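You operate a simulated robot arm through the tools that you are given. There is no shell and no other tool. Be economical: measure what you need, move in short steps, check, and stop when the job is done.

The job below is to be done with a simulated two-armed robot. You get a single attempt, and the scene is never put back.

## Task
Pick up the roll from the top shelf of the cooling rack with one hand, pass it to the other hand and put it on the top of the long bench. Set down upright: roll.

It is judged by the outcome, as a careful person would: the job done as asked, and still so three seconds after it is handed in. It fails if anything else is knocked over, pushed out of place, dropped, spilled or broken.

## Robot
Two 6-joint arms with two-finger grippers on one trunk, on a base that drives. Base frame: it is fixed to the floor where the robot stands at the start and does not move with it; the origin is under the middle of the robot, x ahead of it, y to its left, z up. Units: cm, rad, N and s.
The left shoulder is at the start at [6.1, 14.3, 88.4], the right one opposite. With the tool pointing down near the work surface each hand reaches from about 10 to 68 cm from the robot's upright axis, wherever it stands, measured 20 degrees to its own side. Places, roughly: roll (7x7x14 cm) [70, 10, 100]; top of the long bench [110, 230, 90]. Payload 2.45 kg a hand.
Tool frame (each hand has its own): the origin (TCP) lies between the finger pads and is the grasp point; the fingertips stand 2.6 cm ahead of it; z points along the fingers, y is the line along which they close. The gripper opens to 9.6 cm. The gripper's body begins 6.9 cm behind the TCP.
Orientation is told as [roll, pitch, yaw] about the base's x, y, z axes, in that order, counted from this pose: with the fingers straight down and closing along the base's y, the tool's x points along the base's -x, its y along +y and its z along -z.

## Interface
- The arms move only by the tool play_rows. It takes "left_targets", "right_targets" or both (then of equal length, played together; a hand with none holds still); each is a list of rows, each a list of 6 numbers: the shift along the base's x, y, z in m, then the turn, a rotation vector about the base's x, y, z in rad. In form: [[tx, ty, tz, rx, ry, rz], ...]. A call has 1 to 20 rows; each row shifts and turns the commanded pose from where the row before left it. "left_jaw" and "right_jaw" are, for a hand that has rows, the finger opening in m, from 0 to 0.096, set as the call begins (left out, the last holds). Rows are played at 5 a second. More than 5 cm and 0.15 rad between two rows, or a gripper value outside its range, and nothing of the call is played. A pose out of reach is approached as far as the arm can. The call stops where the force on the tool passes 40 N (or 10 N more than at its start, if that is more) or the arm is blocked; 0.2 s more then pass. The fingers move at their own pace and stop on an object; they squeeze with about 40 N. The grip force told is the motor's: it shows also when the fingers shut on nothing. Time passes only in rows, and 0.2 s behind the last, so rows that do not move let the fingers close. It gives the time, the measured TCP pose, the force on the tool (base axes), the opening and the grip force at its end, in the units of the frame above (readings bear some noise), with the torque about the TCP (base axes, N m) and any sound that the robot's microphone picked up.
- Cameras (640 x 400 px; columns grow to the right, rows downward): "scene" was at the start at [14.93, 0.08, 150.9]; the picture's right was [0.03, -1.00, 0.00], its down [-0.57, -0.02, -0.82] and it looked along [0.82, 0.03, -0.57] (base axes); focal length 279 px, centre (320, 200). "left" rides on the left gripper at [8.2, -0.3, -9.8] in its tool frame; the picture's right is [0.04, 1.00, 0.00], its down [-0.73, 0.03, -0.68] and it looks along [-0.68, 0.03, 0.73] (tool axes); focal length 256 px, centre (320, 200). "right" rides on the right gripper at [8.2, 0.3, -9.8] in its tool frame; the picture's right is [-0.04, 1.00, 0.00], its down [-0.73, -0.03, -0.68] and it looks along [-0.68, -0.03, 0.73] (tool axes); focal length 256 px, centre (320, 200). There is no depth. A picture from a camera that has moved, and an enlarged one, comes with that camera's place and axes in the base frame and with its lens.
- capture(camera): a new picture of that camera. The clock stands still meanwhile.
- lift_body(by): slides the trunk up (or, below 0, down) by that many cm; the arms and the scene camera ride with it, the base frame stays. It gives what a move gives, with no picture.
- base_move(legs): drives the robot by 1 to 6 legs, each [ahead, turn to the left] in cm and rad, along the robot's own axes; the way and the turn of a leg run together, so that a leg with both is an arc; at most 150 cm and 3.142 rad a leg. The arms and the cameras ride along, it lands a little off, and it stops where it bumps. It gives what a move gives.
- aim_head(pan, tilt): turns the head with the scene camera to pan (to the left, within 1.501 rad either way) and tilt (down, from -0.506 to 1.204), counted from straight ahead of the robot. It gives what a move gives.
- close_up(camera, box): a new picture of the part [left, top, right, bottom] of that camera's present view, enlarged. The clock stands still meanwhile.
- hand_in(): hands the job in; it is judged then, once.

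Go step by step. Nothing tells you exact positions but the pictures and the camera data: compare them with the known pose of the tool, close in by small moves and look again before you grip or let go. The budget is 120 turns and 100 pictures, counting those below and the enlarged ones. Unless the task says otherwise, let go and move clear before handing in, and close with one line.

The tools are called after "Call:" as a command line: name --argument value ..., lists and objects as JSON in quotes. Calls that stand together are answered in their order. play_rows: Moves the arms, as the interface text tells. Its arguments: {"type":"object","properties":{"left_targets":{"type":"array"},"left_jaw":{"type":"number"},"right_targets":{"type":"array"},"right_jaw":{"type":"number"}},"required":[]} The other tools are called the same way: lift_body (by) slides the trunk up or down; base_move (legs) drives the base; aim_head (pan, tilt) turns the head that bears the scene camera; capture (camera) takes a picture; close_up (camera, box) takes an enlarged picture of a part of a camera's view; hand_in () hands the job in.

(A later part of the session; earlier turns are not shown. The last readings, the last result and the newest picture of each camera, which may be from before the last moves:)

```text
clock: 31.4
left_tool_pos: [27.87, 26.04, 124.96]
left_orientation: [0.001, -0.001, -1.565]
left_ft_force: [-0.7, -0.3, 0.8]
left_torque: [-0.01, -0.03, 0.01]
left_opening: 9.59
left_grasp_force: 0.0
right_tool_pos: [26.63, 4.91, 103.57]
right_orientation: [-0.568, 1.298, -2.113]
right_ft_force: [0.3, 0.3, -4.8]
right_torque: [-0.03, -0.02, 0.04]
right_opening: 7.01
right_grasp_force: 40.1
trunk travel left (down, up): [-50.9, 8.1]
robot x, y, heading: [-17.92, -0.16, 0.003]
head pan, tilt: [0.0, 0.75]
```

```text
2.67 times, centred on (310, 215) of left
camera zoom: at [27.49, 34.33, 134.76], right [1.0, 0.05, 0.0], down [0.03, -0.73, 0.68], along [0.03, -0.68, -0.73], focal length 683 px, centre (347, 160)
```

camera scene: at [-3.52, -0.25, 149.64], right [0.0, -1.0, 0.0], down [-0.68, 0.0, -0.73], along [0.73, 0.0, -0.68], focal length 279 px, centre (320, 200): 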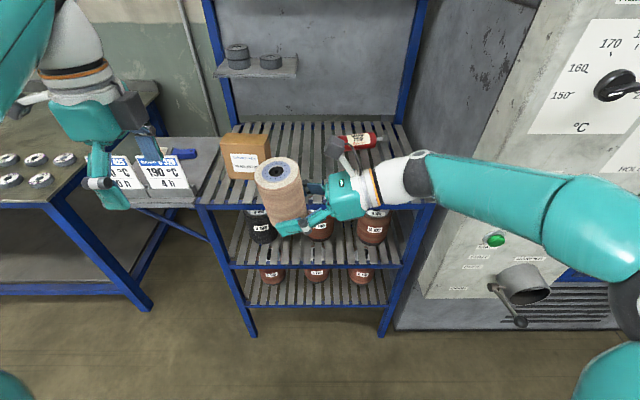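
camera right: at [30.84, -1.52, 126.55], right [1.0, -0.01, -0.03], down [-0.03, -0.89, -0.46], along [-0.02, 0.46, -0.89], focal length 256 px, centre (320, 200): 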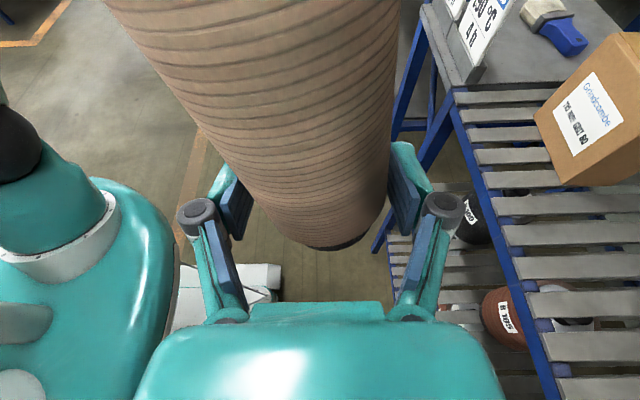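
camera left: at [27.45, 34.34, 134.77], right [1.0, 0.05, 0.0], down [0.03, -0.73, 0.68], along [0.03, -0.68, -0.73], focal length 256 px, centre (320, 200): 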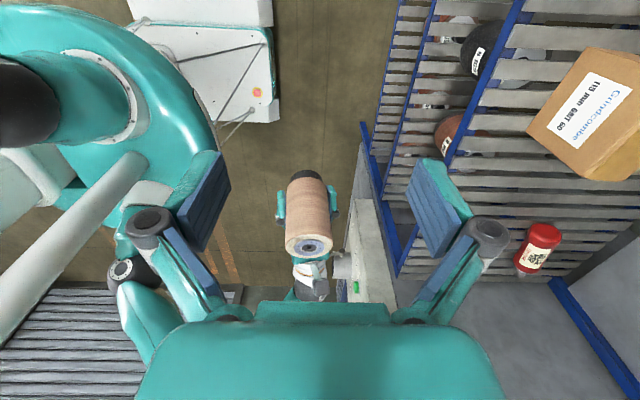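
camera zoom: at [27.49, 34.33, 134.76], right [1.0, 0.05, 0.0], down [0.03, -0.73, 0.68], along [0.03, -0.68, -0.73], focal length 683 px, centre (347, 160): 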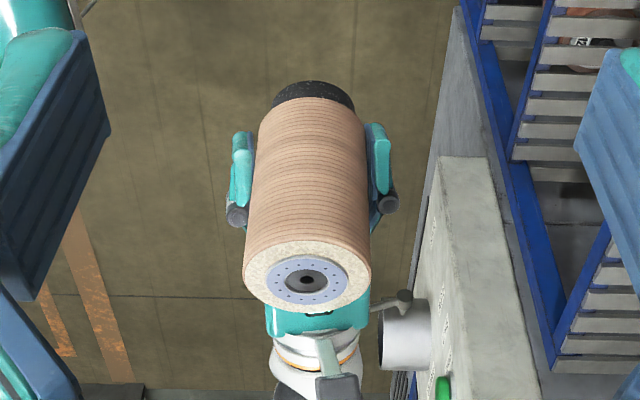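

The roll is vertical now in both views, axis about (26.7, 5.0), top about 113. The left hand goes over it at height, and I check before descending.

Call:
play_rows --left_targets '[[-0.004, -0.042, 0, 0, 0, 0], [-0.004, -0.042, 0, 0, 0, 0], [-0.003, -0.042, 0, 0, 0, 0], [0, -0.042, 0, 0, 0, 0], [0, -0.042, 0, 0, 0, 0], [0, 0, -0.03, 0, 0, 0], [0, 0, 0, 0, 0, 0]]' --left_jaw 0.096

Call:
capture --camera "left"

Call:
close_up --camera "scene" --box '[200, 150, 440, 300]'

```text
clock: 33.0
left_tool_pos: [26.59, 5.13, 121.93]
left_orientation: [0.002, 0.0, -1.566]
left_ft_force: [0.4, 0.2, -0.7]
left_torque: [0.02, 0.01, 0.01]
left_opening: 9.61
left_grasp_force: 0.0
right_tool_pos: [26.62, 4.81, 103.46]
right_orientation: [-0.569, 1.299, -2.116]
right_ft_force: [0.0, -0.9, -3.8]
right_torque: [-0.03, 0.02, 0.02]
right_opening: 6.99
right_grasp_force: 39.6
trunk travel left (down, up): [-50.9, 8.1]
robot x, y, heading: [-17.71, -0.0, 0.0]
head pan, tilt: [0.0, 0.75]
```

```text
64 pictures are left
camera left: at [26.22, 13.27, 131.71], right [1.0, 0.05, 0.0], down [0.03, -0.73, 0.68], along [0.03, -0.68, -0.73], focal length 256 px, centre (320, 200)
```

left: 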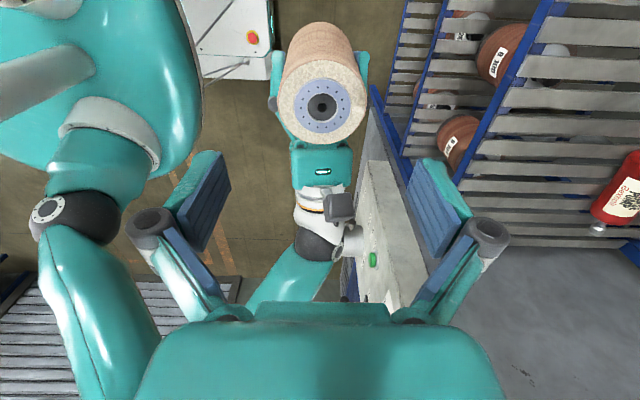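

```text
2.67 times, centred on (320, 225) of scene
camera zoom: at [-3.51, -0.25, 149.63], right [0.0, -1.0, 0.0], down [-0.68, 0.0, -0.73], along [0.73, 0.0, -0.68], focal length 744 px, centre (320, 133)
```

zoom: 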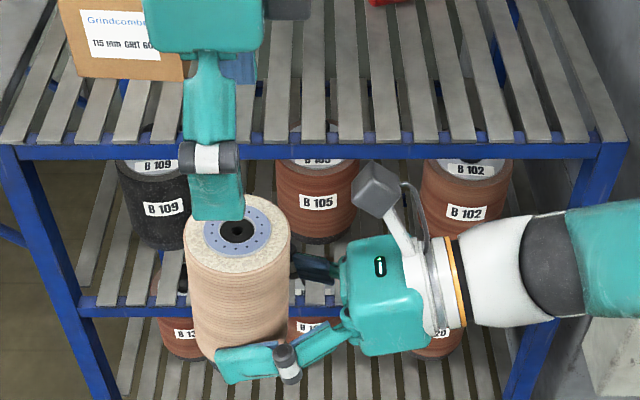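

Centred within 2 mm, with the top at z≈112.7. The left descends 12 cm and closes.

Call:
play_rows --left_targets '[[0.001, 0.0, -0.03, 0, 0, 0], [0, 0, -0.03, 0, 0, 0], [0, 0, -0.02, 0, 0, 0], [0, 0, -0.02, 0, 0, 0], [0, 0, -0.02, 0, 0, 0], [0, 0, 0, 0, 0, 0]]'

Call:
capture --camera "left"

Call:
play_rows --left_targets '[[0, 0, 0, 0, 0, 0], [0, 0, 0, 0, 0, 0], [0, 0, 0, 0, 0, 0], [0, 0, 0, 0, 0, 0]]' --left_jaw 0.03

Call:
close_up --camera "scene" --box '[200, 150, 440, 300]'

```text
clock: 34.4
left_tool_pos: [26.59, 5.25, 109.94]
left_orientation: [0.002, -0.001, -1.566]
left_ft_force: [0.0, -0.4, 0.5]
left_torque: [-0.01, -0.02, -0.03]
left_opening: 9.61
left_grasp_force: 0.0
right_tool_pos: [26.53, 4.93, 103.51]
right_orientation: [-0.568, 1.299, -2.115]
right_ft_force: [0.4, -1.3, -4.8]
right_torque: [-0.06, -0.01, 0.03]
right_opening: 6.99
right_grasp_force: 39.7
trunk travel left (down, up): [-50.9, 8.1]
robot x, y, heading: [-17.85, -0.04, -0.001]
head pan, tilt: [0.0, 0.75]
```

```text
62 pictures are left
camera left: at [26.24, 13.43, 119.76], right [1.0, 0.05, 0.0], down [0.03, -0.73, 0.68], along [0.03, -0.68, -0.73], focal length 256 px, centre (320, 200)
```

left: 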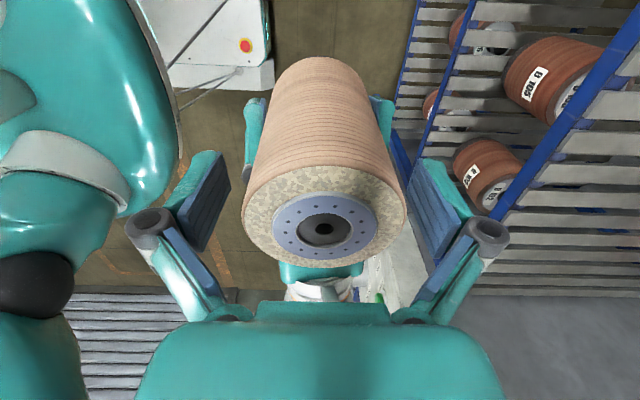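

```text
clock: 35.4
left_tool_pos: [26.68, 5.21, 110.05]
left_orientation: [0.003, 0.0, -1.566]
left_ft_force: [7.1, 2.0, 0.5]
left_torque: [0.08, 0.18, -0.05]
left_opening: 6.72
left_grasp_force: 39.5
right_tool_pos: [26.65, 4.91, 103.49]
right_orientation: [-0.566, 1.298, -2.111]
right_ft_force: [-6.0, -1.2, -6.3]
right_torque: [0.06, -0.56, 0.06]
right_opening: 6.99
right_grasp_force: 40.0
trunk travel left (down, up): [-50.9, 8.1]
robot x, y, heading: [-17.85, 0.29, 0.005]
head pan, tilt: [0.0, 0.75]
```

```text
2.67 times, centred on (320, 225) of scene
camera zoom: at [-3.52, -0.19, 149.64], right [0.0, -1.0, 0.0], down [-0.68, 0.0, -0.73], along [0.73, 0.0, -0.68], focal length 744 px, centre (320, 133)
```

zoom: 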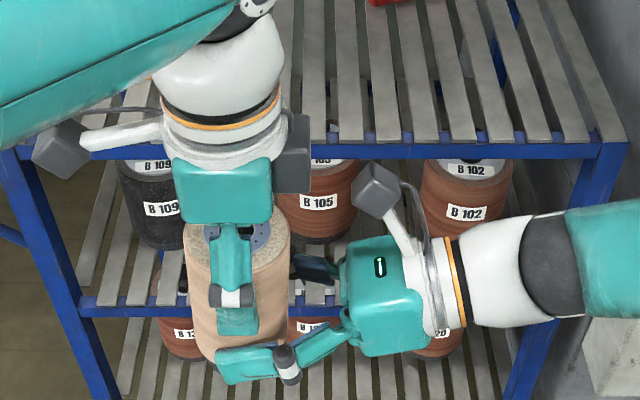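

The left holds squarely (6.72 cm). The right opens, rotates back to its proper level attitude around the roll, and re-closes.

Call:
play_rows --right_targets '[[0, 0, 0, 0, 0, 0], [0, 0, 0, 0, 0, 0], [0, 0, 0, 0, 0, 0], [0, 0, 0, -0.06, -0.075, 0], [0, 0, 0, -0.06, -0.075, 0], [0, 0, 0, 0, 0, 0]]' --right_jaw 0.096

Call:
capture --camera "right"

Call:
close_up --camera "scene" --box '[200, 150, 440, 300]'

```text
clock: 36.8
left_tool_pos: [26.69, 5.16, 109.92]
left_orientation: [0.002, 0.0, -1.566]
left_ft_force: [0.1, 0.1, -0.6]
left_torque: [0.03, -0.03, -0.02]
left_opening: 6.71
left_grasp_force: 39.6
right_tool_pos: [26.55, 4.9, 103.54]
right_orientation: [0.015, 1.22, -1.556]
right_ft_force: [-0.1, 0.1, 0.0]
right_torque: [-0.04, 0.0, 0.03]
right_opening: 9.63
right_grasp_force: 0.0
trunk travel left (down, up): [-50.9, 8.1]
robot x, y, heading: [-17.93, -0.19, -0.003]
head pan, tilt: [0.0, 0.75]
```

```text
60 pictures are left
camera right: at [26.79, -1.52, 114.54], right [1.0, -0.01, -0.03], down [-0.03, -0.89, -0.45], along [-0.02, 0.45, -0.89], focal length 256 px, centre (320, 200)
```

right: 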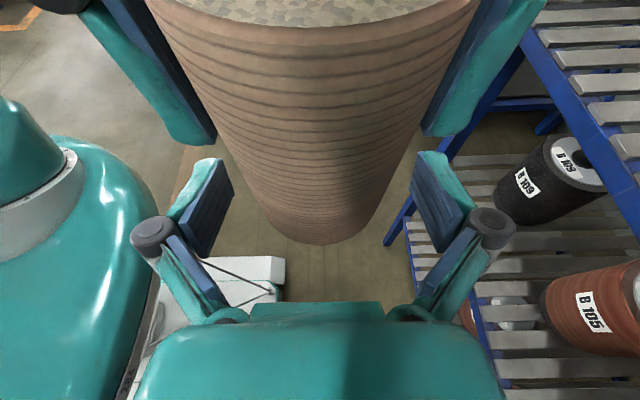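

```text
2.67 times, centred on (320, 225) of scene
camera zoom: at [-3.51, -0.19, 149.63], right [0.0, -1.0, 0.0], down [-0.68, 0.0, -0.73], along [0.73, 0.0, -0.68], focal length 744 px, centre (320, 133)
```

zoom: 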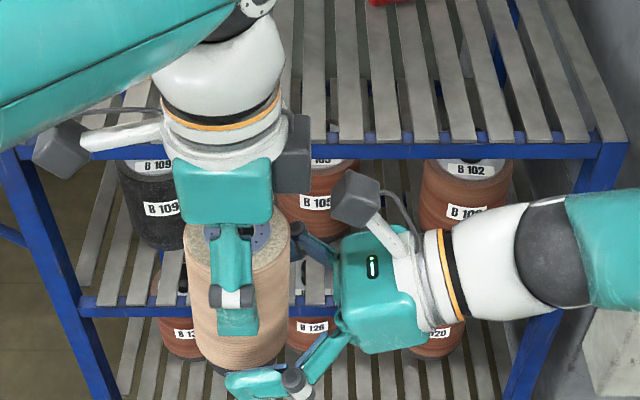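

Looks square and centred. Right hand closes.

Call:
play_rows --right_targets '[[0, 0, 0, 0, 0, 0], [0, 0, 0, 0, 0, 0], [0, 0, 0, 0, 0, 0], [0, 0, 0, 0, 0, 0]]' --right_jaw 0.03

Call:
play_rows --left_targets '[[0, 0, 0, 0, 0, 0], [0, 0, 0, 0, 0, 0], [0, 0, 0, 0, 0, 0]]' --left_jaw 0.096

Call:
play_rows --left_targets '[[0, 0, 0.02, 0, 0, 0], [0, 0, 0.03, 0, 0, 0], [0, 0, 0.03, 0, 0, 0], [0, 0, 0.03, 0, 0, 0], [0, 0, 0, 0, 0, 0]]'

Call:
close_up --camera "scene" --box '[200, 150, 440, 300]'

```text
clock: 37.8
left_tool_pos: [26.62, 5.38, 110.0]
left_orientation: [0.001, 0.0, -1.565]
left_ft_force: [2.7, 3.2, -3.8]
left_torque: [0.25, -0.67, -0.31]
left_opening: 6.71
left_grasp_force: 39.6
right_tool_pos: [26.46, 4.88, 103.51]
right_orientation: [0.012, 1.22, -1.56]
right_ft_force: [-3.6, -3.8, 3.0]
right_torque: [-0.02, 0.45, 0.3]
right_opening: 6.67
right_grasp_force: 40.1
trunk travel left (down, up): [-50.9, 8.1]
robot x, y, heading: [-18.2, -0.33, 0.001]
head pan, tilt: [0.0, 0.75]
```

```text
clock: 38.6
left_tool_pos: [26.51, 5.16, 109.97]
left_orientation: [0.002, 0.001, -1.567]
left_ft_force: [-0.9, 0.2, 0.4]
left_torque: [0.02, -0.02, 0.0]
left_opening: 9.59
left_grasp_force: 0.1
right_tool_pos: [26.58, 4.84, 103.55]
right_orientation: [0.015, 1.219, -1.56]
right_ft_force: [0.0, -0.2, 0.4]
right_torque: [-0.03, 0.0, 0.02]
right_opening: 6.68
right_grasp_force: 39.8
trunk travel left (down, up): [-50.9, 8.1]
robot x, y, heading: [-17.92, 0.3, 0.002]
head pan, tilt: [0.0, 0.75]
```

```text
clock: 39.8
left_tool_pos: [26.55, 5.31, 120.91]
left_orientation: [0.001, 0.0, -1.566]
left_ft_force: [0.5, -0.2, -0.3]
left_torque: [0.0, 0.01, 0.02]
left_opening: 9.61
left_grasp_force: 0.0
right_tool_pos: [26.59, 4.87, 103.44]
right_orientation: [0.013, 1.218, -1.557]
right_ft_force: [0.2, 0.3, -0.4]
right_torque: [-0.03, -0.01, 0.0]
right_opening: 6.73
right_grasp_force: 40.2
trunk travel left (down, up): [-50.9, 8.1]
robot x, y, heading: [-18.0, 0.08, 0.006]
head pan, tilt: [0.0, 0.75]
```

```text
2.67 times, centred on (320, 225) of scene
camera zoom: at [-3.52, -0.18, 149.64], right [0.0, -1.0, 0.0], down [-0.68, 0.0, -0.73], along [0.73, 0.0, -0.68], focal length 744 px, centre (320, 133)
```

zoom: 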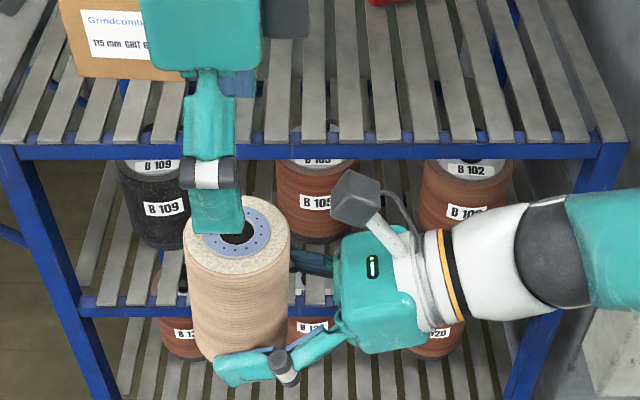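

Clean handover now: the roll stands upright in the right hand and the left is clear above it. I move the left aside, then turn the robot left to see the bench.

Call:
play_rows --left_targets '[[0, 0.04, 0, 0, 0, 0], [0, 0.04, 0, 0, 0, 0], [0, 0.04, 0, 0, 0, 0], [0, 0.04, 0, 0, 0, 0], [0, 0.04, 0, 0, 0, 0], [0, 0.04, 0, 0, 0, 0], [0, 0, 0, 0, 0, 0]]'

Call:
base_move --legs '[[0, 1.571]]'

Call:
aim_head --pan -0.6 --tilt 0.45

Call:
capture --camera "scene"

```text
clock: 41.4
left_tool_pos: [26.62, 29.16, 120.88]
left_orientation: [0.002, 0.0, -1.565]
left_ft_force: [0.1, -1.0, -0.1]
left_torque: [0.02, 0.04, -0.04]
left_opening: 9.6
left_grasp_force: 0.1
right_tool_pos: [26.58, 4.82, 103.52]
right_orientation: [0.014, 1.221, -1.56]
right_ft_force: [0.0, 0.3, 0.2]
right_torque: [-0.01, 0.01, 0.03]
right_opening: 6.68
right_grasp_force: 40.4
trunk travel left (down, up): [-50.9, 8.1]
robot x, y, heading: [-17.83, -0.05, 0.001]
head pan, tilt: [0.0, 0.75]
```

```text
clock: 44.9
left_tool_pos: [-28.52, 52.7, 120.95]
left_orientation: [0.001, -0.003, -0.373]
left_ft_force: [-1.6, 0.8, -0.6]
left_torque: [-0.05, -0.07, 0.0]
left_opening: 9.61
left_grasp_force: 0.1
right_tool_pos: [-5.86, 43.63, 103.48]
right_orientation: [0.007, 1.216, -0.374]
right_ft_force: [-0.4, 0.1, -0.8]
right_torque: [-0.03, -0.07, -0.01]
right_opening: 6.7
right_grasp_force: 40.6
trunk travel left (down, up): [-50.9, 8.1]
robot x, y, heading: [-12.91, -1.75, 1.226]
head pan, tilt: [0.0, 0.75]
stopped in leg 1: the robot was blocked; the commanded pose is now the measured one
```

```text
clock: 45.9
left_tool_pos: [-28.13, 52.5, 121.05]
left_orientation: [0.0, 0.0, -0.374]
left_ft_force: [-1.0, -1.1, -0.1]
left_torque: [0.0, 0.02, 0.01]
left_opening: 9.61
left_grasp_force: 0.1
right_tool_pos: [-5.73, 43.37, 103.55]
right_orientation: [0.012, 1.22, -0.367]
right_ft_force: [0.4, -0.2, 0.1]
right_torque: [-0.01, -0.05, 0.0]
right_opening: 6.69
right_grasp_force: 39.9
trunk travel left (down, up): [-50.9, 8.1]
robot x, y, heading: [-13.06, -1.87, 1.23]
head pan, tilt: [-0.6, 0.45]
```

```text
57 pictures are left
camera scene: at [-3.5, 9.18, 152.27], right [0.59, -0.81, 0.0], down [-0.35, -0.26, -0.9], along [0.73, 0.53, -0.44], focal length 279 px, centre (320, 200)
```

scene: 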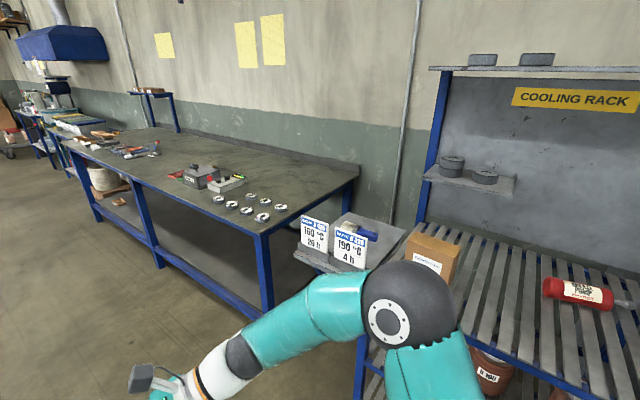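

The turn stopped at heading 1.23 — something blocked it. I look toward the right side and downward to see what touches.

Call:
aim_head --pan -1.4 --tilt 0.7

Call:
capture --camera "scene"

Call:
aim_head --pan 0.9 --tilt 0.7

Call:
capture --camera "scene"

```text
clock: 47.1
left_tool_pos: [-28.24, 52.41, 121.1]
left_orientation: [0.002, -0.001, -0.373]
left_ft_force: [0.0, 0.4, -1.5]
left_torque: [0.0, -0.02, 0.01]
left_opening: 9.61
left_grasp_force: 0.1
right_tool_pos: [-5.63, 43.39, 103.59]
right_orientation: [0.014, 1.218, -0.368]
right_ft_force: [0.2, -0.4, 1.0]
right_torque: [-0.01, 0.01, -0.04]
right_opening: 6.66
right_grasp_force: 40.5
trunk travel left (down, up): [-50.9, 8.1]
robot x, y, heading: [-12.92, -1.8, 1.228]
head pan, tilt: [-1.4, 0.7]
```

```text
56 pictures are left
camera scene: at [-2.59, 2.33, 150.07], right [-0.17, -0.99, 0.0], down [-0.63, 0.11, -0.77], along [0.75, -0.13, -0.64], focal length 279 px, centre (320, 200)
```

scene: 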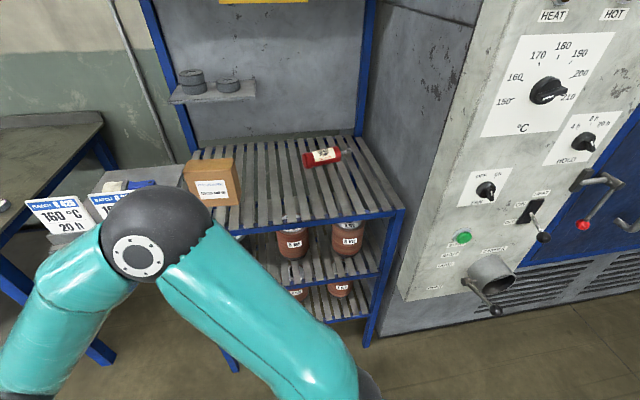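

```text
clock: 49.2
left_tool_pos: [-28.3, 52.51, 121.05]
left_orientation: [0.001, -0.003, -0.374]
left_ft_force: [0.4, 0.0, 0.7]
left_torque: [0.03, 0.04, -0.01]
left_opening: 9.6
left_grasp_force: 0.1
right_tool_pos: [-5.67, 43.42, 103.67]
right_orientation: [0.013, 1.218, -0.368]
right_ft_force: [-0.3, 0.1, 0.0]
right_torque: [0.01, -0.02, -0.02]
right_opening: 6.68
right_grasp_force: 39.9
trunk travel left (down, up): [-50.9, 8.1]
robot x, y, heading: [-13.11, -1.71, 1.231]
head pan, tilt: [0.901, 0.7]
```

```text
55 pictures are left
camera scene: at [-15.46, 10.97, 150.06], right [0.85, 0.53, 0.0], down [0.34, -0.55, -0.76], along [-0.41, 0.65, -0.64], focal length 279 px, centre (320, 200)
```

scene: 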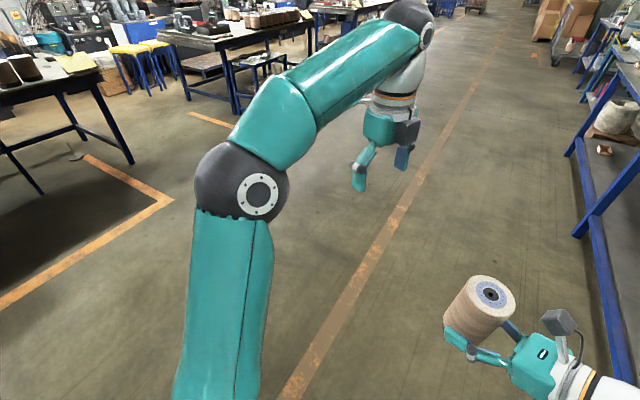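

Nothing visibly touches in front; I check the left-rear side.

Call:
aim_head --pan 1.5 --tilt 0.9

Call:
capture --camera "scene"

Call:
aim_head --pan -1.5 --tilt 1.2

Call:
capture --camera "scene"

Call:
capture --camera "left"

```text
clock: 50.2
left_tool_pos: [-28.2, 52.56, 121.17]
left_orientation: [0.003, 0.0, -0.374]
left_ft_force: [0.2, -0.2, 1.1]
left_torque: [0.0, -0.01, 0.01]
left_opening: 9.58
left_grasp_force: 0.0
right_tool_pos: [-5.61, 43.38, 103.6]
right_orientation: [0.011, 1.217, -0.367]
right_ft_force: [-0.5, 0.6, 0.1]
right_torque: [0.03, -0.02, 0.0]
right_opening: 6.68
right_grasp_force: 40.1
trunk travel left (down, up): [-50.9, 8.1]
robot x, y, heading: [-13.34, -1.98, 1.227]
head pan, tilt: [1.499, 0.901]
```

```text
54 pictures are left
camera scene: at [-17.87, 6.8, 148.45], right [0.4, 0.92, 0.0], down [0.72, -0.32, -0.62], along [-0.57, 0.25, -0.78], focal length 279 px, centre (320, 200)
```

scene: 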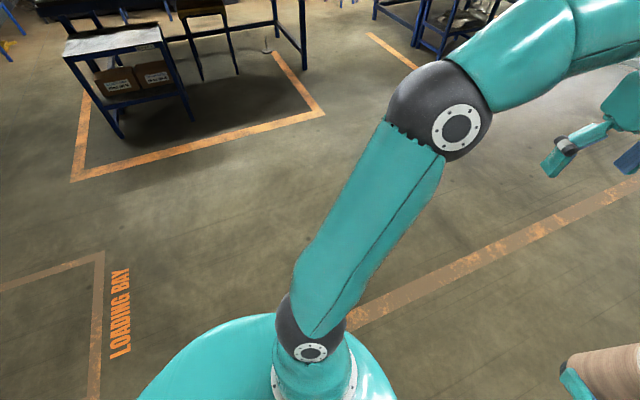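

```text
clock: 52.8
left_tool_pos: [-28.29, 52.46, 121.08]
left_orientation: [0.0, -0.002, -0.373]
left_ft_force: [0.0, 0.2, 0.8]
left_torque: [-0.02, -0.02, 0.02]
left_opening: 9.59
left_grasp_force: 0.0
right_tool_pos: [-5.64, 43.57, 103.52]
right_orientation: [0.012, 1.218, -0.367]
right_ft_force: [0.2, -0.2, -0.2]
right_torque: [-0.04, -0.04, 0.01]
right_opening: 6.65
right_grasp_force: 40.3
trunk travel left (down, up): [-50.9, 8.1]
robot x, y, heading: [-13.34, -1.64, 1.233]
head pan, tilt: [-1.499, 1.201]
```

```text
53 pictures are left
camera scene: at [-5.57, 2.27, 146.47], right [-0.27, -0.96, 0.0], down [-0.9, 0.25, -0.36], along [0.35, -0.1, -0.93], focal length 279 px, centre (320, 200)
```

scene: 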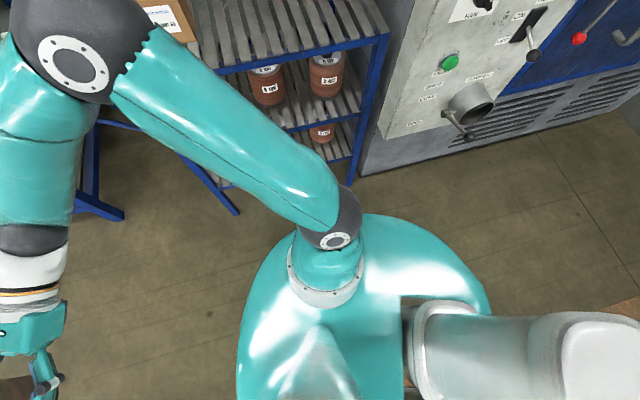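

```text
52 pictures are left
camera left: at [-35.98, 55.16, 130.86], right [0.33, 0.95, 0.0], down [0.69, -0.24, 0.68], along [0.64, -0.22, -0.73], focal length 256 px, centre (320, 200)
```

left: 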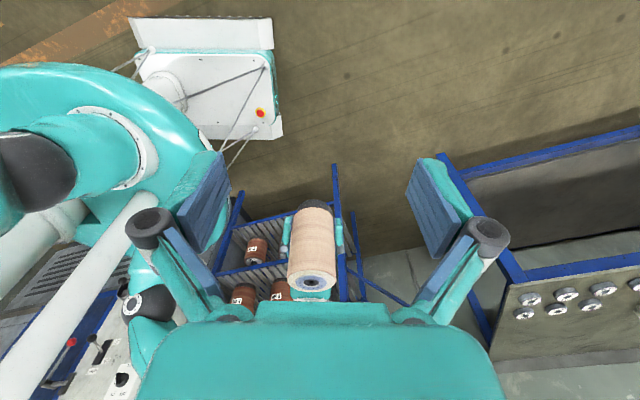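

I can't see the contact, so it is likely the base's rear against something behind. I drive straight ahead 25 cm (clear floor) and then finish the turn.

Call:
base_move --legs '[[25, 0], [0, 0.34]]'

Call:
aim_head --pan -0.8 --tilt 0.45

Call:
capture --camera "scene"

```text
clock: 55.8
left_tool_pos: [-36.85, 68.02, 121.13]
left_orientation: [0.002, -0.002, -0.041]
left_ft_force: [0.4, 1.1, 0.9]
left_torque: [0.04, 0.01, 0.03]
left_opening: 9.56
left_grasp_force: 0.1
right_tool_pos: [-12.66, 66.85, 103.58]
right_orientation: [0.012, 1.22, -0.037]
right_ft_force: [0.9, -0.1, -4.7]
right_torque: [-0.04, -0.03, 0.0]
right_opening: 6.64
right_grasp_force: 39.7
trunk travel left (down, up): [-50.9, 8.1]
robot x, y, heading: [-3.04, 21.59, 1.559]
head pan, tilt: [-1.499, 1.201]
```

```text
clock: 56.9
left_tool_pos: [-36.88, 68.11, 121.12]
left_orientation: [0.004, -0.001, -0.042]
left_ft_force: [0.9, 0.5, 0.1]
left_torque: [-0.01, -0.02, 0.04]
left_opening: 9.59
left_grasp_force: 0.1
right_tool_pos: [-12.56, 66.81, 103.72]
right_orientation: [0.01, 1.221, -0.035]
right_ft_force: [-0.1, 0.2, -4.1]
right_torque: [0.03, -0.03, 0.01]
right_opening: 6.66
right_grasp_force: 39.9
trunk travel left (down, up): [-50.9, 8.1]
robot x, y, heading: [-3.36, 21.64, 1.562]
head pan, tilt: [-0.799, 0.45]
```

```text
51 pictures are left
camera scene: at [3.49, 33.89, 152.27], right [0.69, -0.72, 0.0], down [-0.32, -0.3, -0.9], along [0.65, 0.62, -0.44], focal length 279 px, centre (320, 200)
```

scene: 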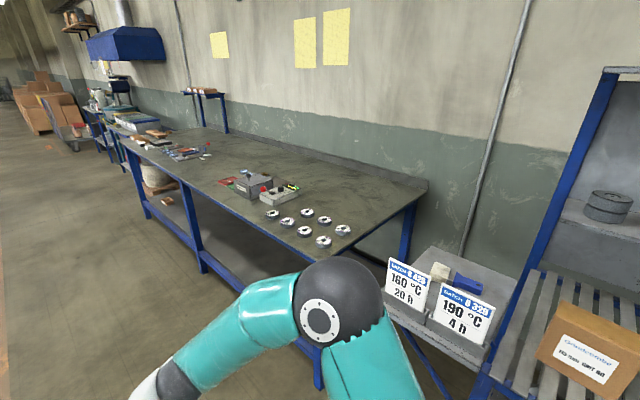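

The turn completed with the roll still firmly held. The bench has a clear patch around (75, 205). I drive along the aisle, then turn to face it.

Call:
base_move --legs '[[90, 0], [88, 0], [0, -1.562]]'

Call:
aim_head --pan 0.0 --tilt 0.65

Call:
capture --camera "scene"

```text
clock: 69.1
left_tool_pos: [31.13, 245.29, 121.27]
left_orientation: [0.002, -0.001, -1.273]
left_ft_force: [-0.3, -0.5, 0.2]
left_torque: [0.07, 0.04, 0.0]
left_opening: 9.62
left_grasp_force: 0.0
right_tool_pos: [38.04, 222.16, 103.68]
right_orientation: [0.005, 1.221, -1.274]
right_ft_force: [1.0, -0.9, -4.1]
right_torque: [0.0, 0.0, 0.0]
right_opening: 6.64
right_grasp_force: 39.7
trunk travel left (down, up): [-50.9, 8.1]
robot x, y, heading: [-3.45, 203.26, 0.297]
head pan, tilt: [-0.799, 0.45]
stopped in leg 3: the robot was blocked; the commanded pose is now the measured one
```

```text
clock: 70.2
left_tool_pos: [30.97, 245.45, 121.33]
left_orientation: [0.004, -0.002, -1.272]
left_ft_force: [0.0, 0.9, -0.4]
left_torque: [0.01, -0.02, 0.0]
left_opening: 9.6
left_grasp_force: 0.0
right_tool_pos: [37.85, 222.27, 103.71]
right_orientation: [0.012, 1.218, -1.271]
right_ft_force: [0.2, -0.3, -5.4]
right_torque: [-0.05, 0.01, -0.02]
right_opening: 6.69
right_grasp_force: 40.0
trunk travel left (down, up): [-50.9, 8.1]
robot x, y, heading: [-3.64, 202.95, 0.293]
head pan, tilt: [0.0, 0.649]
```

```text
50 pictures are left
camera scene: at [10.65, 207.38, 150.5], right [0.29, -0.96, 0.0], down [-0.58, -0.17, -0.8], along [0.76, 0.23, -0.61], focal length 279 px, centre (320, 200)
```

scene: 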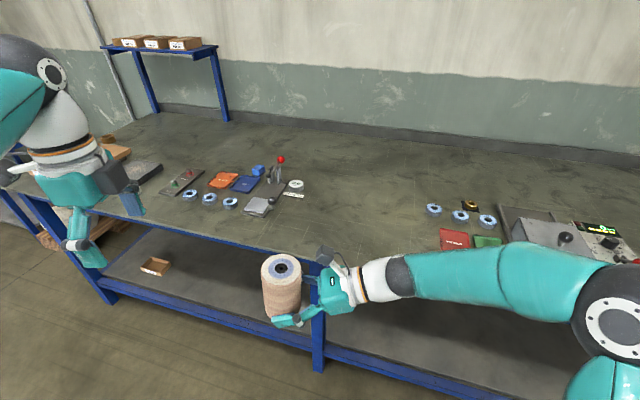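

Blocked again mid-turn, but nothing near the arms or bench is touching, and the bench is clear between y≈195 and 245. I drive ahead 20 cm and finish the turn there.

Call:
base_move --legs '[[20, 0], [0, -0.29]]'

Call:
capture --camera "scene"

```text
clock: 72.9
left_tool_pos: [60.49, 239.72, 121.26]
left_orientation: [0.003, 0.0, -1.559]
left_ft_force: [0.8, 0.3, 0.0]
left_torque: [0.02, 0.03, 0.01]
left_opening: 9.59
left_grasp_force: 0.1
right_tool_pos: [60.57, 215.32, 103.72]
right_orientation: [0.01, 1.219, -1.56]
right_ft_force: [-0.7, -0.1, -5.2]
right_torque: [-0.05, 0.0, 0.01]
right_opening: 6.67
right_grasp_force: 39.9
trunk travel left (down, up): [-50.9, 8.1]
robot x, y, heading: [15.37, 210.15, -0.001]
head pan, tilt: [0.0, 0.649]
```

```text
49 pictures are left
camera scene: at [30.24, 210.14, 150.5], right [0.0, -1.0, 0.0], down [-0.61, 0.0, -0.8], along [0.8, 0.0, -0.61], focal length 279 px, centre (320, 200)
```

scene: 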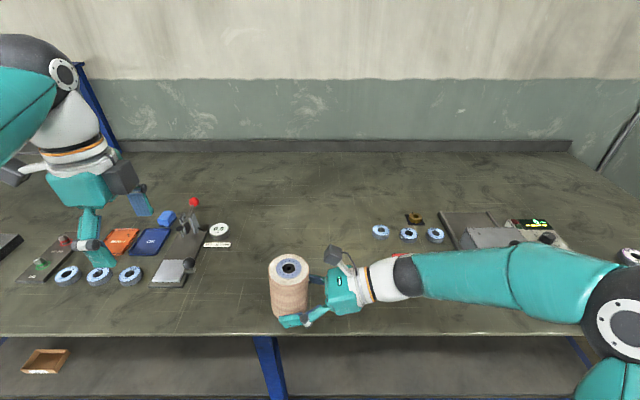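

Facing the bench squarely; its front edge is at x≈61 and the area in front is clear. I drive 10.5 cm closer and lower the trunk 7 cm, then look.

Call:
base_move --legs '[[10.5, 0]]'

Call:
lift_body --by -6

Call:
capture --camera "scene"

Call:
capture --camera "right"

Call:
capture --camera "left"

```text
clock: 74.1
left_tool_pos: [71.07, 239.87, 121.2]
left_orientation: [0.003, -0.002, -1.558]
left_ft_force: [0.3, 0.1, 0.3]
left_torque: [0.0, 0.08, 0.0]
left_opening: 9.6
left_grasp_force: 0.0
right_tool_pos: [71.19, 215.47, 103.66]
right_orientation: [0.003, 1.219, -1.565]
right_ft_force: [0.7, -0.6, -5.1]
right_torque: [-0.01, 0.01, 0.04]
right_opening: 6.7
right_grasp_force: 39.9
trunk travel left (down, up): [-50.9, 8.1]
robot x, y, heading: [25.81, 210.22, 0.002]
head pan, tilt: [0.0, 0.649]
```

```text
clock: 75.1
left_tool_pos: [71.05, 239.7, 115.18]
left_orientation: [0.005, -0.001, -1.56]
left_ft_force: [-0.1, 0.4, 0.6]
left_torque: [0.0, 0.0, -0.02]
left_opening: 9.61
left_grasp_force: 0.0
right_tool_pos: [70.93, 215.33, 97.7]
right_orientation: [0.011, 1.217, -1.559]
right_ft_force: [-0.3, -0.1, -4.2]
right_torque: [-0.04, 0.0, -0.01]
right_opening: 6.67
right_grasp_force: 39.9
trunk travel left (down, up): [-44.9, 14.1]
robot x, y, heading: [25.92, 210.33, -0.001]
head pan, tilt: [0.0, 0.649]
```

```text
48 pictures are left
camera scene: at [40.64, 210.2, 144.5], right [0.0, -1.0, 0.0], down [-0.61, 0.0, -0.8], along [0.8, 0.0, -0.61], focal length 279 px, centre (320, 200)
```

scene: 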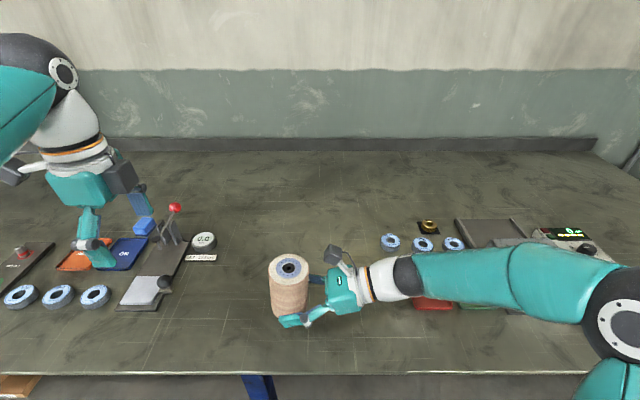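

```text
47 pictures are left
camera right: at [71.22, 208.99, 108.79], right [1.0, -0.01, -0.03], down [-0.03, -0.89, -0.45], along [-0.03, 0.46, -0.89], focal length 256 px, centre (320, 200)
```

right: 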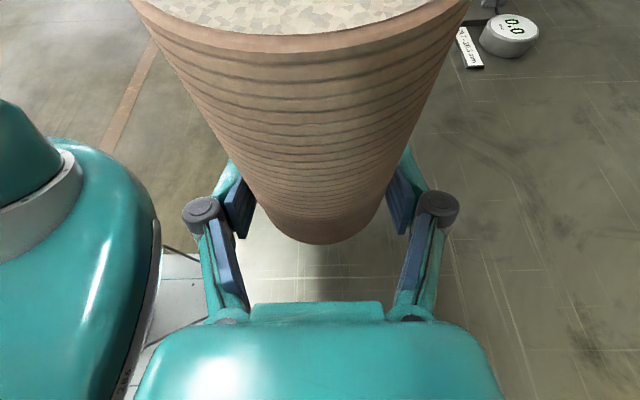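

```text
46 pictures are left
camera left: at [70.51, 247.91, 125.13], right [1.0, 0.05, 0.0], down [0.03, -0.73, 0.68], along [0.04, -0.68, -0.73], focal length 256 px, centre (320, 200)
```

left: 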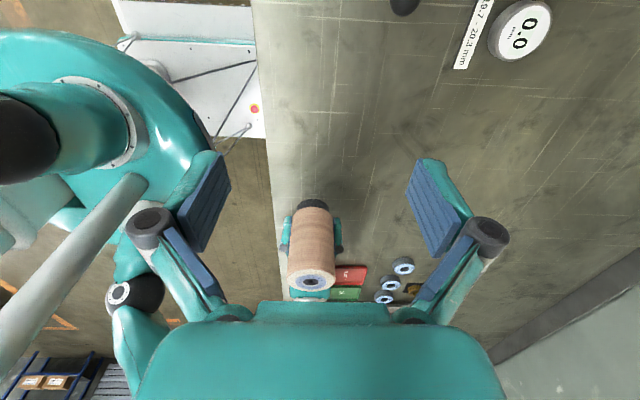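

The roll is vertical, about 4 cm above the bench and about 9 cm in from the front edge. I descend in small steps and watch the force.

Call:
play_rows --right_targets '[[0, 0, -0.01, 0, 0, 0], [0, 0, -0.01, 0, 0, 0], [0, 0, 0, 0, 0, 0]]'

Call:
close_up --camera "scene" --box '[220, 220, 400, 370]'

Call:
close_up --camera "left" --box '[250, 170, 370, 310]'

```text
clock: 75.9
left_tool_pos: [71.03, 239.7, 115.42]
left_orientation: [0.003, -0.002, -1.56]
left_ft_force: [-0.2, 0.5, 0.6]
left_torque: [-0.01, -0.03, 0.0]
left_opening: 9.59
left_grasp_force: 0.0
right_tool_pos: [70.99, 215.37, 95.96]
right_orientation: [0.008, 1.219, -1.559]
right_ft_force: [-0.1, -0.1, -4.1]
right_torque: [-0.02, 0.01, -0.01]
right_opening: 6.67
right_grasp_force: 40.4
trunk travel left (down, up): [-44.9, 14.1]
robot x, y, heading: [26.02, 210.55, 0.005]
head pan, tilt: [0.0, 0.649]
```

```text
2.67 times, centred on (310, 295) of scene
camera zoom: at [40.66, 210.2, 144.5], right [0.0, -1.0, 0.0], down [-0.61, 0.0, -0.8], along [0.8, 0.0, -0.61], focal length 744 px, centre (347, -53)
```

zoom: 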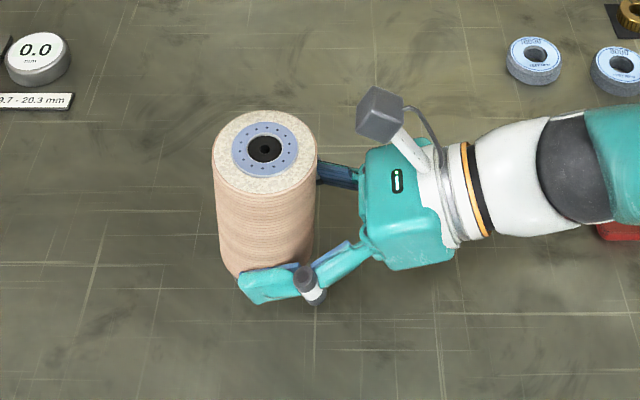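

```text
2.86 times, centred on (310, 240) of left
camera zoom: at [70.53, 247.91, 125.12], right [1.0, 0.05, 0.0], down [0.03, -0.73, 0.68], along [0.04, -0.68, -0.73], focal length 731 px, centre (349, 86)
```

zoom: 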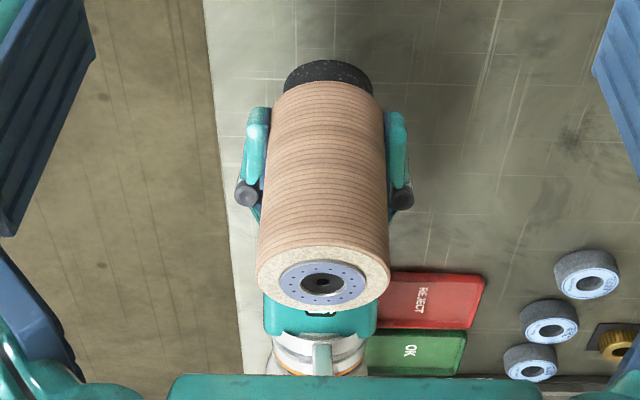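

Upright within a couple of degrees. I continue in smaller steps.

Call:
play_rows --right_targets '[[0, 0, -0.005, 0, 0, 0], [0, 0, -0.005, 0, 0, 0], [0, 0, 0, 0, 0, 0]]'

Call:
play_rows --right_targets '[[0, 0, -0.003, 0, 0, 0], [0, 0, 0, 0, 0, 0]]'

Call:
play_rows --right_targets '[[0, 0, -0.003, 0, 0, 0], [0, 0, 0, 0, 0, 0]]'

Call:
close_up --camera "left" --box '[250, 170, 370, 310]'

```text
clock: 76.7
left_tool_pos: [70.97, 239.8, 115.41]
left_orientation: [0.003, -0.001, -1.561]
left_ft_force: [-0.6, 0.9, 0.4]
left_torque: [-0.01, 0.0, 0.04]
left_opening: 9.59
left_grasp_force: 0.0
right_tool_pos: [70.97, 215.36, 94.74]
right_orientation: [0.011, 1.219, -1.56]
right_ft_force: [0.5, 0.1, -5.1]
right_torque: [-0.01, -0.01, 0.01]
right_opening: 6.69
right_grasp_force: 39.5
trunk travel left (down, up): [-44.9, 14.1]
robot x, y, heading: [25.79, 210.39, 0.004]
head pan, tilt: [0.0, 0.649]
```

```text
clock: 77.3
left_tool_pos: [70.85, 239.78, 115.44]
left_orientation: [0.002, -0.001, -1.562]
left_ft_force: [-0.4, -0.5, 0.0]
left_torque: [0.01, 0.03, 0.02]
left_opening: 9.62
left_grasp_force: 0.1
right_tool_pos: [70.91, 215.46, 94.38]
right_orientation: [0.009, 1.218, -1.559]
right_ft_force: [-0.5, 0.3, -4.8]
right_torque: [-0.02, 0.01, 0.0]
right_opening: 6.68
right_grasp_force: 40.6
trunk travel left (down, up): [-44.9, 14.1]
robot x, y, heading: [25.9, 210.58, 0.003]
head pan, tilt: [0.0, 0.649]
```

```text
clock: 77.9
left_tool_pos: [70.82, 239.77, 115.27]
left_orientation: [0.004, -0.002, -1.561]
left_ft_force: [0.2, 0.4, -0.4]
left_torque: [-0.02, -0.01, -0.04]
left_opening: 9.59
left_grasp_force: 0.0
right_tool_pos: [71.03, 215.51, 94.2]
right_orientation: [0.008, 1.217, -1.561]
right_ft_force: [-0.4, 1.0, -5.1]
right_torque: [-0.03, 0.0, -0.03]
right_opening: 6.66
right_grasp_force: 40.2
trunk travel left (down, up): [-44.9, 14.1]
robot x, y, heading: [25.92, 210.36, -0.0]
head pan, tilt: [0.0, 0.649]
```

```text
2.86 times, centred on (310, 240) of left
camera zoom: at [70.53, 247.91, 125.12], right [1.0, 0.05, 0.0], down [0.03, -0.73, 0.68], along [0.04, -0.68, -0.73], focal length 731 px, centre (349, 86)
```

zoom: 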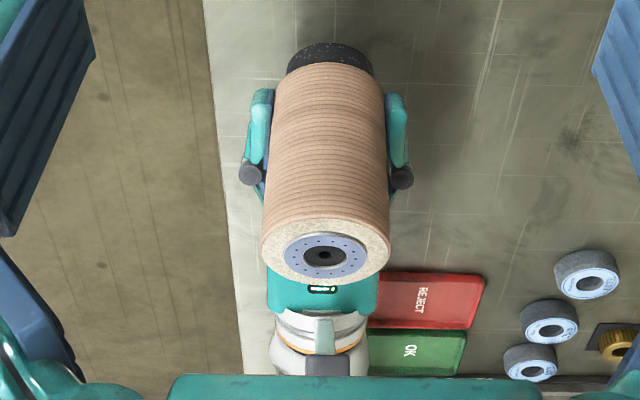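

No contact yet; I continue in 3 mm steps.

Call:
play_rows --right_targets '[[0, 0, -0.003, 0, 0, 0], [0, 0, 0, 0, 0, 0]]'

Call:
play_rows --right_targets '[[0, 0, -0.003, 0, 0, 0], [0, 0, 0, 0, 0, 0]]'

Call:
close_up --camera "scene" --box '[220, 220, 400, 370]'

```text
clock: 78.5
left_tool_pos: [71.0, 239.77, 115.42]
left_orientation: [0.004, -0.001, -1.56]
left_ft_force: [0.3, 1.2, -1.0]
left_torque: [0.02, -0.05, 0.05]
left_opening: 9.6
left_grasp_force: 0.1
right_tool_pos: [70.89, 215.43, 93.99]
right_orientation: [0.009, 1.219, -1.56]
right_ft_force: [0.5, 0.5, -5.0]
right_torque: [-0.02, 0.0, 0.0]
right_opening: 6.69
right_grasp_force: 40.4
trunk travel left (down, up): [-44.9, 14.1]
robot x, y, heading: [25.79, 210.22, 0.004]
head pan, tilt: [0.0, 0.649]
```

```text
clock: 79.1
left_tool_pos: [71.02, 239.75, 115.33]
left_orientation: [0.003, -0.001, -1.56]
left_ft_force: [-0.9, 0.5, -0.5]
left_torque: [0.0, 0.0, 0.0]
left_opening: 9.57
left_grasp_force: 0.0
right_tool_pos: [71.09, 215.33, 93.5]
right_orientation: [0.007, 1.22, -1.561]
right_ft_force: [0.6, 0.1, -5.4]
right_torque: [-0.04, 0.0, -0.03]
right_opening: 6.67
right_grasp_force: 40.2
trunk travel left (down, up): [-44.9, 14.1]
robot x, y, heading: [25.94, 210.07, 0.004]
head pan, tilt: [0.0, 0.649]
```

```text
2.67 times, centred on (310, 295) of scene
camera zoom: at [40.66, 210.2, 144.5], right [0.0, -1.0, 0.0], down [-0.61, 0.0, -0.8], along [0.8, 0.0, -0.61], focal length 744 px, centre (347, -53)
```

zoom: 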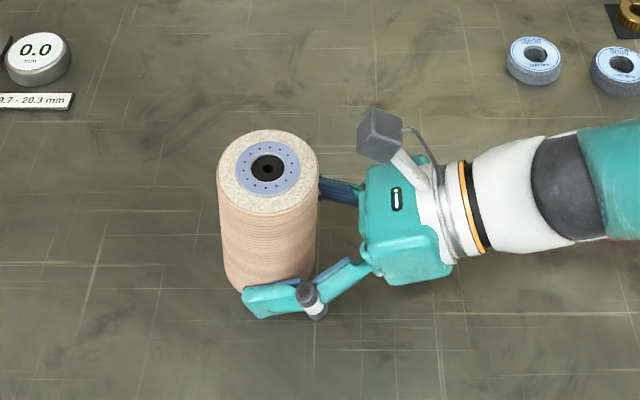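

Still free; contact shadow shows it's close. I continue.

Call:
play_rows --right_targets '[[0, 0, -0.003, 0, 0, 0], [0, 0, 0, 0, 0, 0]]'

Call:
play_rows --right_targets '[[0, 0, -0.003, 0, 0, 0], [0, 0, 0, 0, 0, 0]]'

Call:
capture --camera "left"

```text
clock: 79.7
left_tool_pos: [71.0, 239.63, 115.22]
left_orientation: [0.003, -0.001, -1.559]
left_ft_force: [-0.7, -1.3, 0.6]
left_torque: [-0.02, -0.03, -0.01]
left_opening: 9.6
left_grasp_force: 0.0
right_tool_pos: [71.09, 215.37, 93.3]
right_orientation: [0.007, 1.219, -1.562]
right_ft_force: [-0.2, -1.1, -3.8]
right_torque: [-0.06, 0.0, 0.0]
right_opening: 6.67
right_grasp_force: 40.3
trunk travel left (down, up): [-44.9, 14.1]
robot x, y, heading: [26.18, 210.48, -0.001]
head pan, tilt: [0.0, 0.649]
```

```text
clock: 80.3
left_tool_pos: [70.97, 239.76, 115.37]
left_orientation: [0.003, -0.002, -1.561]
left_ft_force: [-0.2, 0.0, 0.3]
left_torque: [0.03, 0.03, 0.01]
left_opening: 9.6
left_grasp_force: 0.1
right_tool_pos: [70.84, 215.37, 93.02]
right_orientation: [0.009, 1.219, -1.561]
right_ft_force: [1.1, 0.5, -3.8]
right_torque: [-0.05, 0.01, 0.02]
right_opening: 6.67
right_grasp_force: 39.7
trunk travel left (down, up): [-44.9, 14.1]
robot x, y, heading: [25.95, 210.49, -0.001]
head pan, tilt: [0.0, 0.649]
```

```text
41 pictures are left
camera left: at [70.53, 247.91, 125.12], right [1.0, 0.05, 0.0], down [0.03, -0.73, 0.68], along [0.04, -0.68, -0.73], focal length 256 px, centre (320, 200)
```

left: 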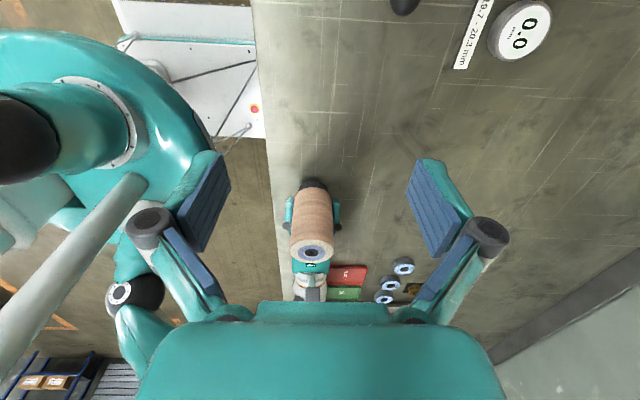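

Call:
play_rows --right_targets '[[0, 0, -0.003, 0, 0, 0], [0, 0, 0, 0, 0, 0]]'

Call:
close_up --camera "left" --box '[250, 150, 370, 290]'

```text
clock: 80.9
left_tool_pos: [71.0, 239.82, 115.38]
left_orientation: [0.004, -0.002, -1.561]
left_ft_force: [-0.6, 0.0, -0.3]
left_torque: [0.0, -0.01, 0.0]
left_opening: 9.6
left_grasp_force: 0.1
right_tool_pos: [71.03, 215.48, 92.56]
right_orientation: [0.01, 1.218, -1.561]
right_ft_force: [-0.1, 0.0, -5.2]
right_torque: [-0.04, 0.02, 0.01]
right_opening: 6.66
right_grasp_force: 40.0
trunk travel left (down, up): [-44.9, 14.1]
robot x, y, heading: [25.79, 210.25, 0.004]
head pan, tilt: [0.0, 0.649]
```

```text
2.86 times, centred on (310, 220) of left
camera zoom: at [70.53, 247.91, 125.12], right [1.0, 0.05, 0.0], down [0.03, -0.73, 0.68], along [0.04, -0.68, -0.73], focal length 731 px, centre (349, 143)
```

zoom: 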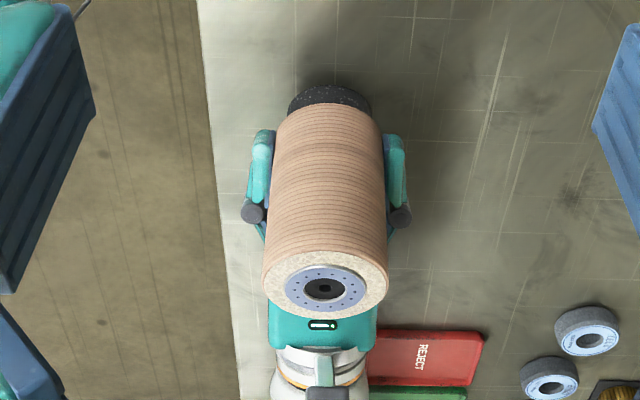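

Call:
play_rows --right_targets '[[0, 0, -0.003, 0, 0, 0], [0, 0, 0, 0, 0, 0]]'

Call:
play_rows --right_targets '[[0, 0, -0.003, 0, 0, 0], [0, 0, 0, 0, 0, 0]]'

Call:
play_rows --right_targets '[[0, 0, -0.002, 0, 0, 0], [0, 0, 0, 0, 0, 0]]'

```text
clock: 81.5
left_tool_pos: [70.97, 239.79, 115.36]
left_orientation: [0.002, -0.001, -1.559]
left_ft_force: [-0.5, 0.2, -0.1]
left_torque: [-0.02, -0.03, -0.02]
left_opening: 9.61
left_grasp_force: 0.0
right_tool_pos: [71.0, 215.47, 92.33]
right_orientation: [0.01, 1.219, -1.559]
right_ft_force: [-1.0, -0.7, -4.8]
right_torque: [-0.04, -0.03, -0.01]
right_opening: 6.71
right_grasp_force: 40.0
trunk travel left (down, up): [-44.9, 14.1]
robot x, y, heading: [25.74, 209.94, 0.005]
head pan, tilt: [0.0, 0.649]
```

```text
clock: 82.1
left_tool_pos: [70.97, 239.84, 115.25]
left_orientation: [0.004, -0.002, -1.561]
left_ft_force: [-0.4, -0.3, 0.1]
left_torque: [-0.03, 0.0, 0.01]
left_opening: 9.64
left_grasp_force: 0.1
right_tool_pos: [70.95, 215.48, 92.15]
right_orientation: [0.011, 1.217, -1.559]
right_ft_force: [-0.6, 0.1, -4.4]
right_torque: [-0.03, -0.03, 0.01]
right_opening: 6.65
right_grasp_force: 39.8
trunk travel left (down, up): [-44.9, 14.1]
robot x, y, heading: [25.57, 210.31, 0.001]
head pan, tilt: [0.0, 0.649]
```

```text
clock: 82.7
left_tool_pos: [70.9, 239.77, 115.4]
left_orientation: [0.003, -0.002, -1.559]
left_ft_force: [-0.5, -0.2, -0.6]
left_torque: [-0.01, 0.01, 0.01]
left_opening: 9.57
left_grasp_force: 0.1
right_tool_pos: [70.99, 215.44, 91.86]
right_orientation: [0.01, 1.219, -1.559]
right_ft_force: [-0.7, 0.3, -5.4]
right_torque: [-0.03, 0.02, -0.01]
right_opening: 6.66
right_grasp_force: 40.2
trunk travel left (down, up): [-44.9, 14.1]
robot x, y, heading: [25.87, 210.13, 0.001]
head pan, tilt: [0.0, 0.649]
```

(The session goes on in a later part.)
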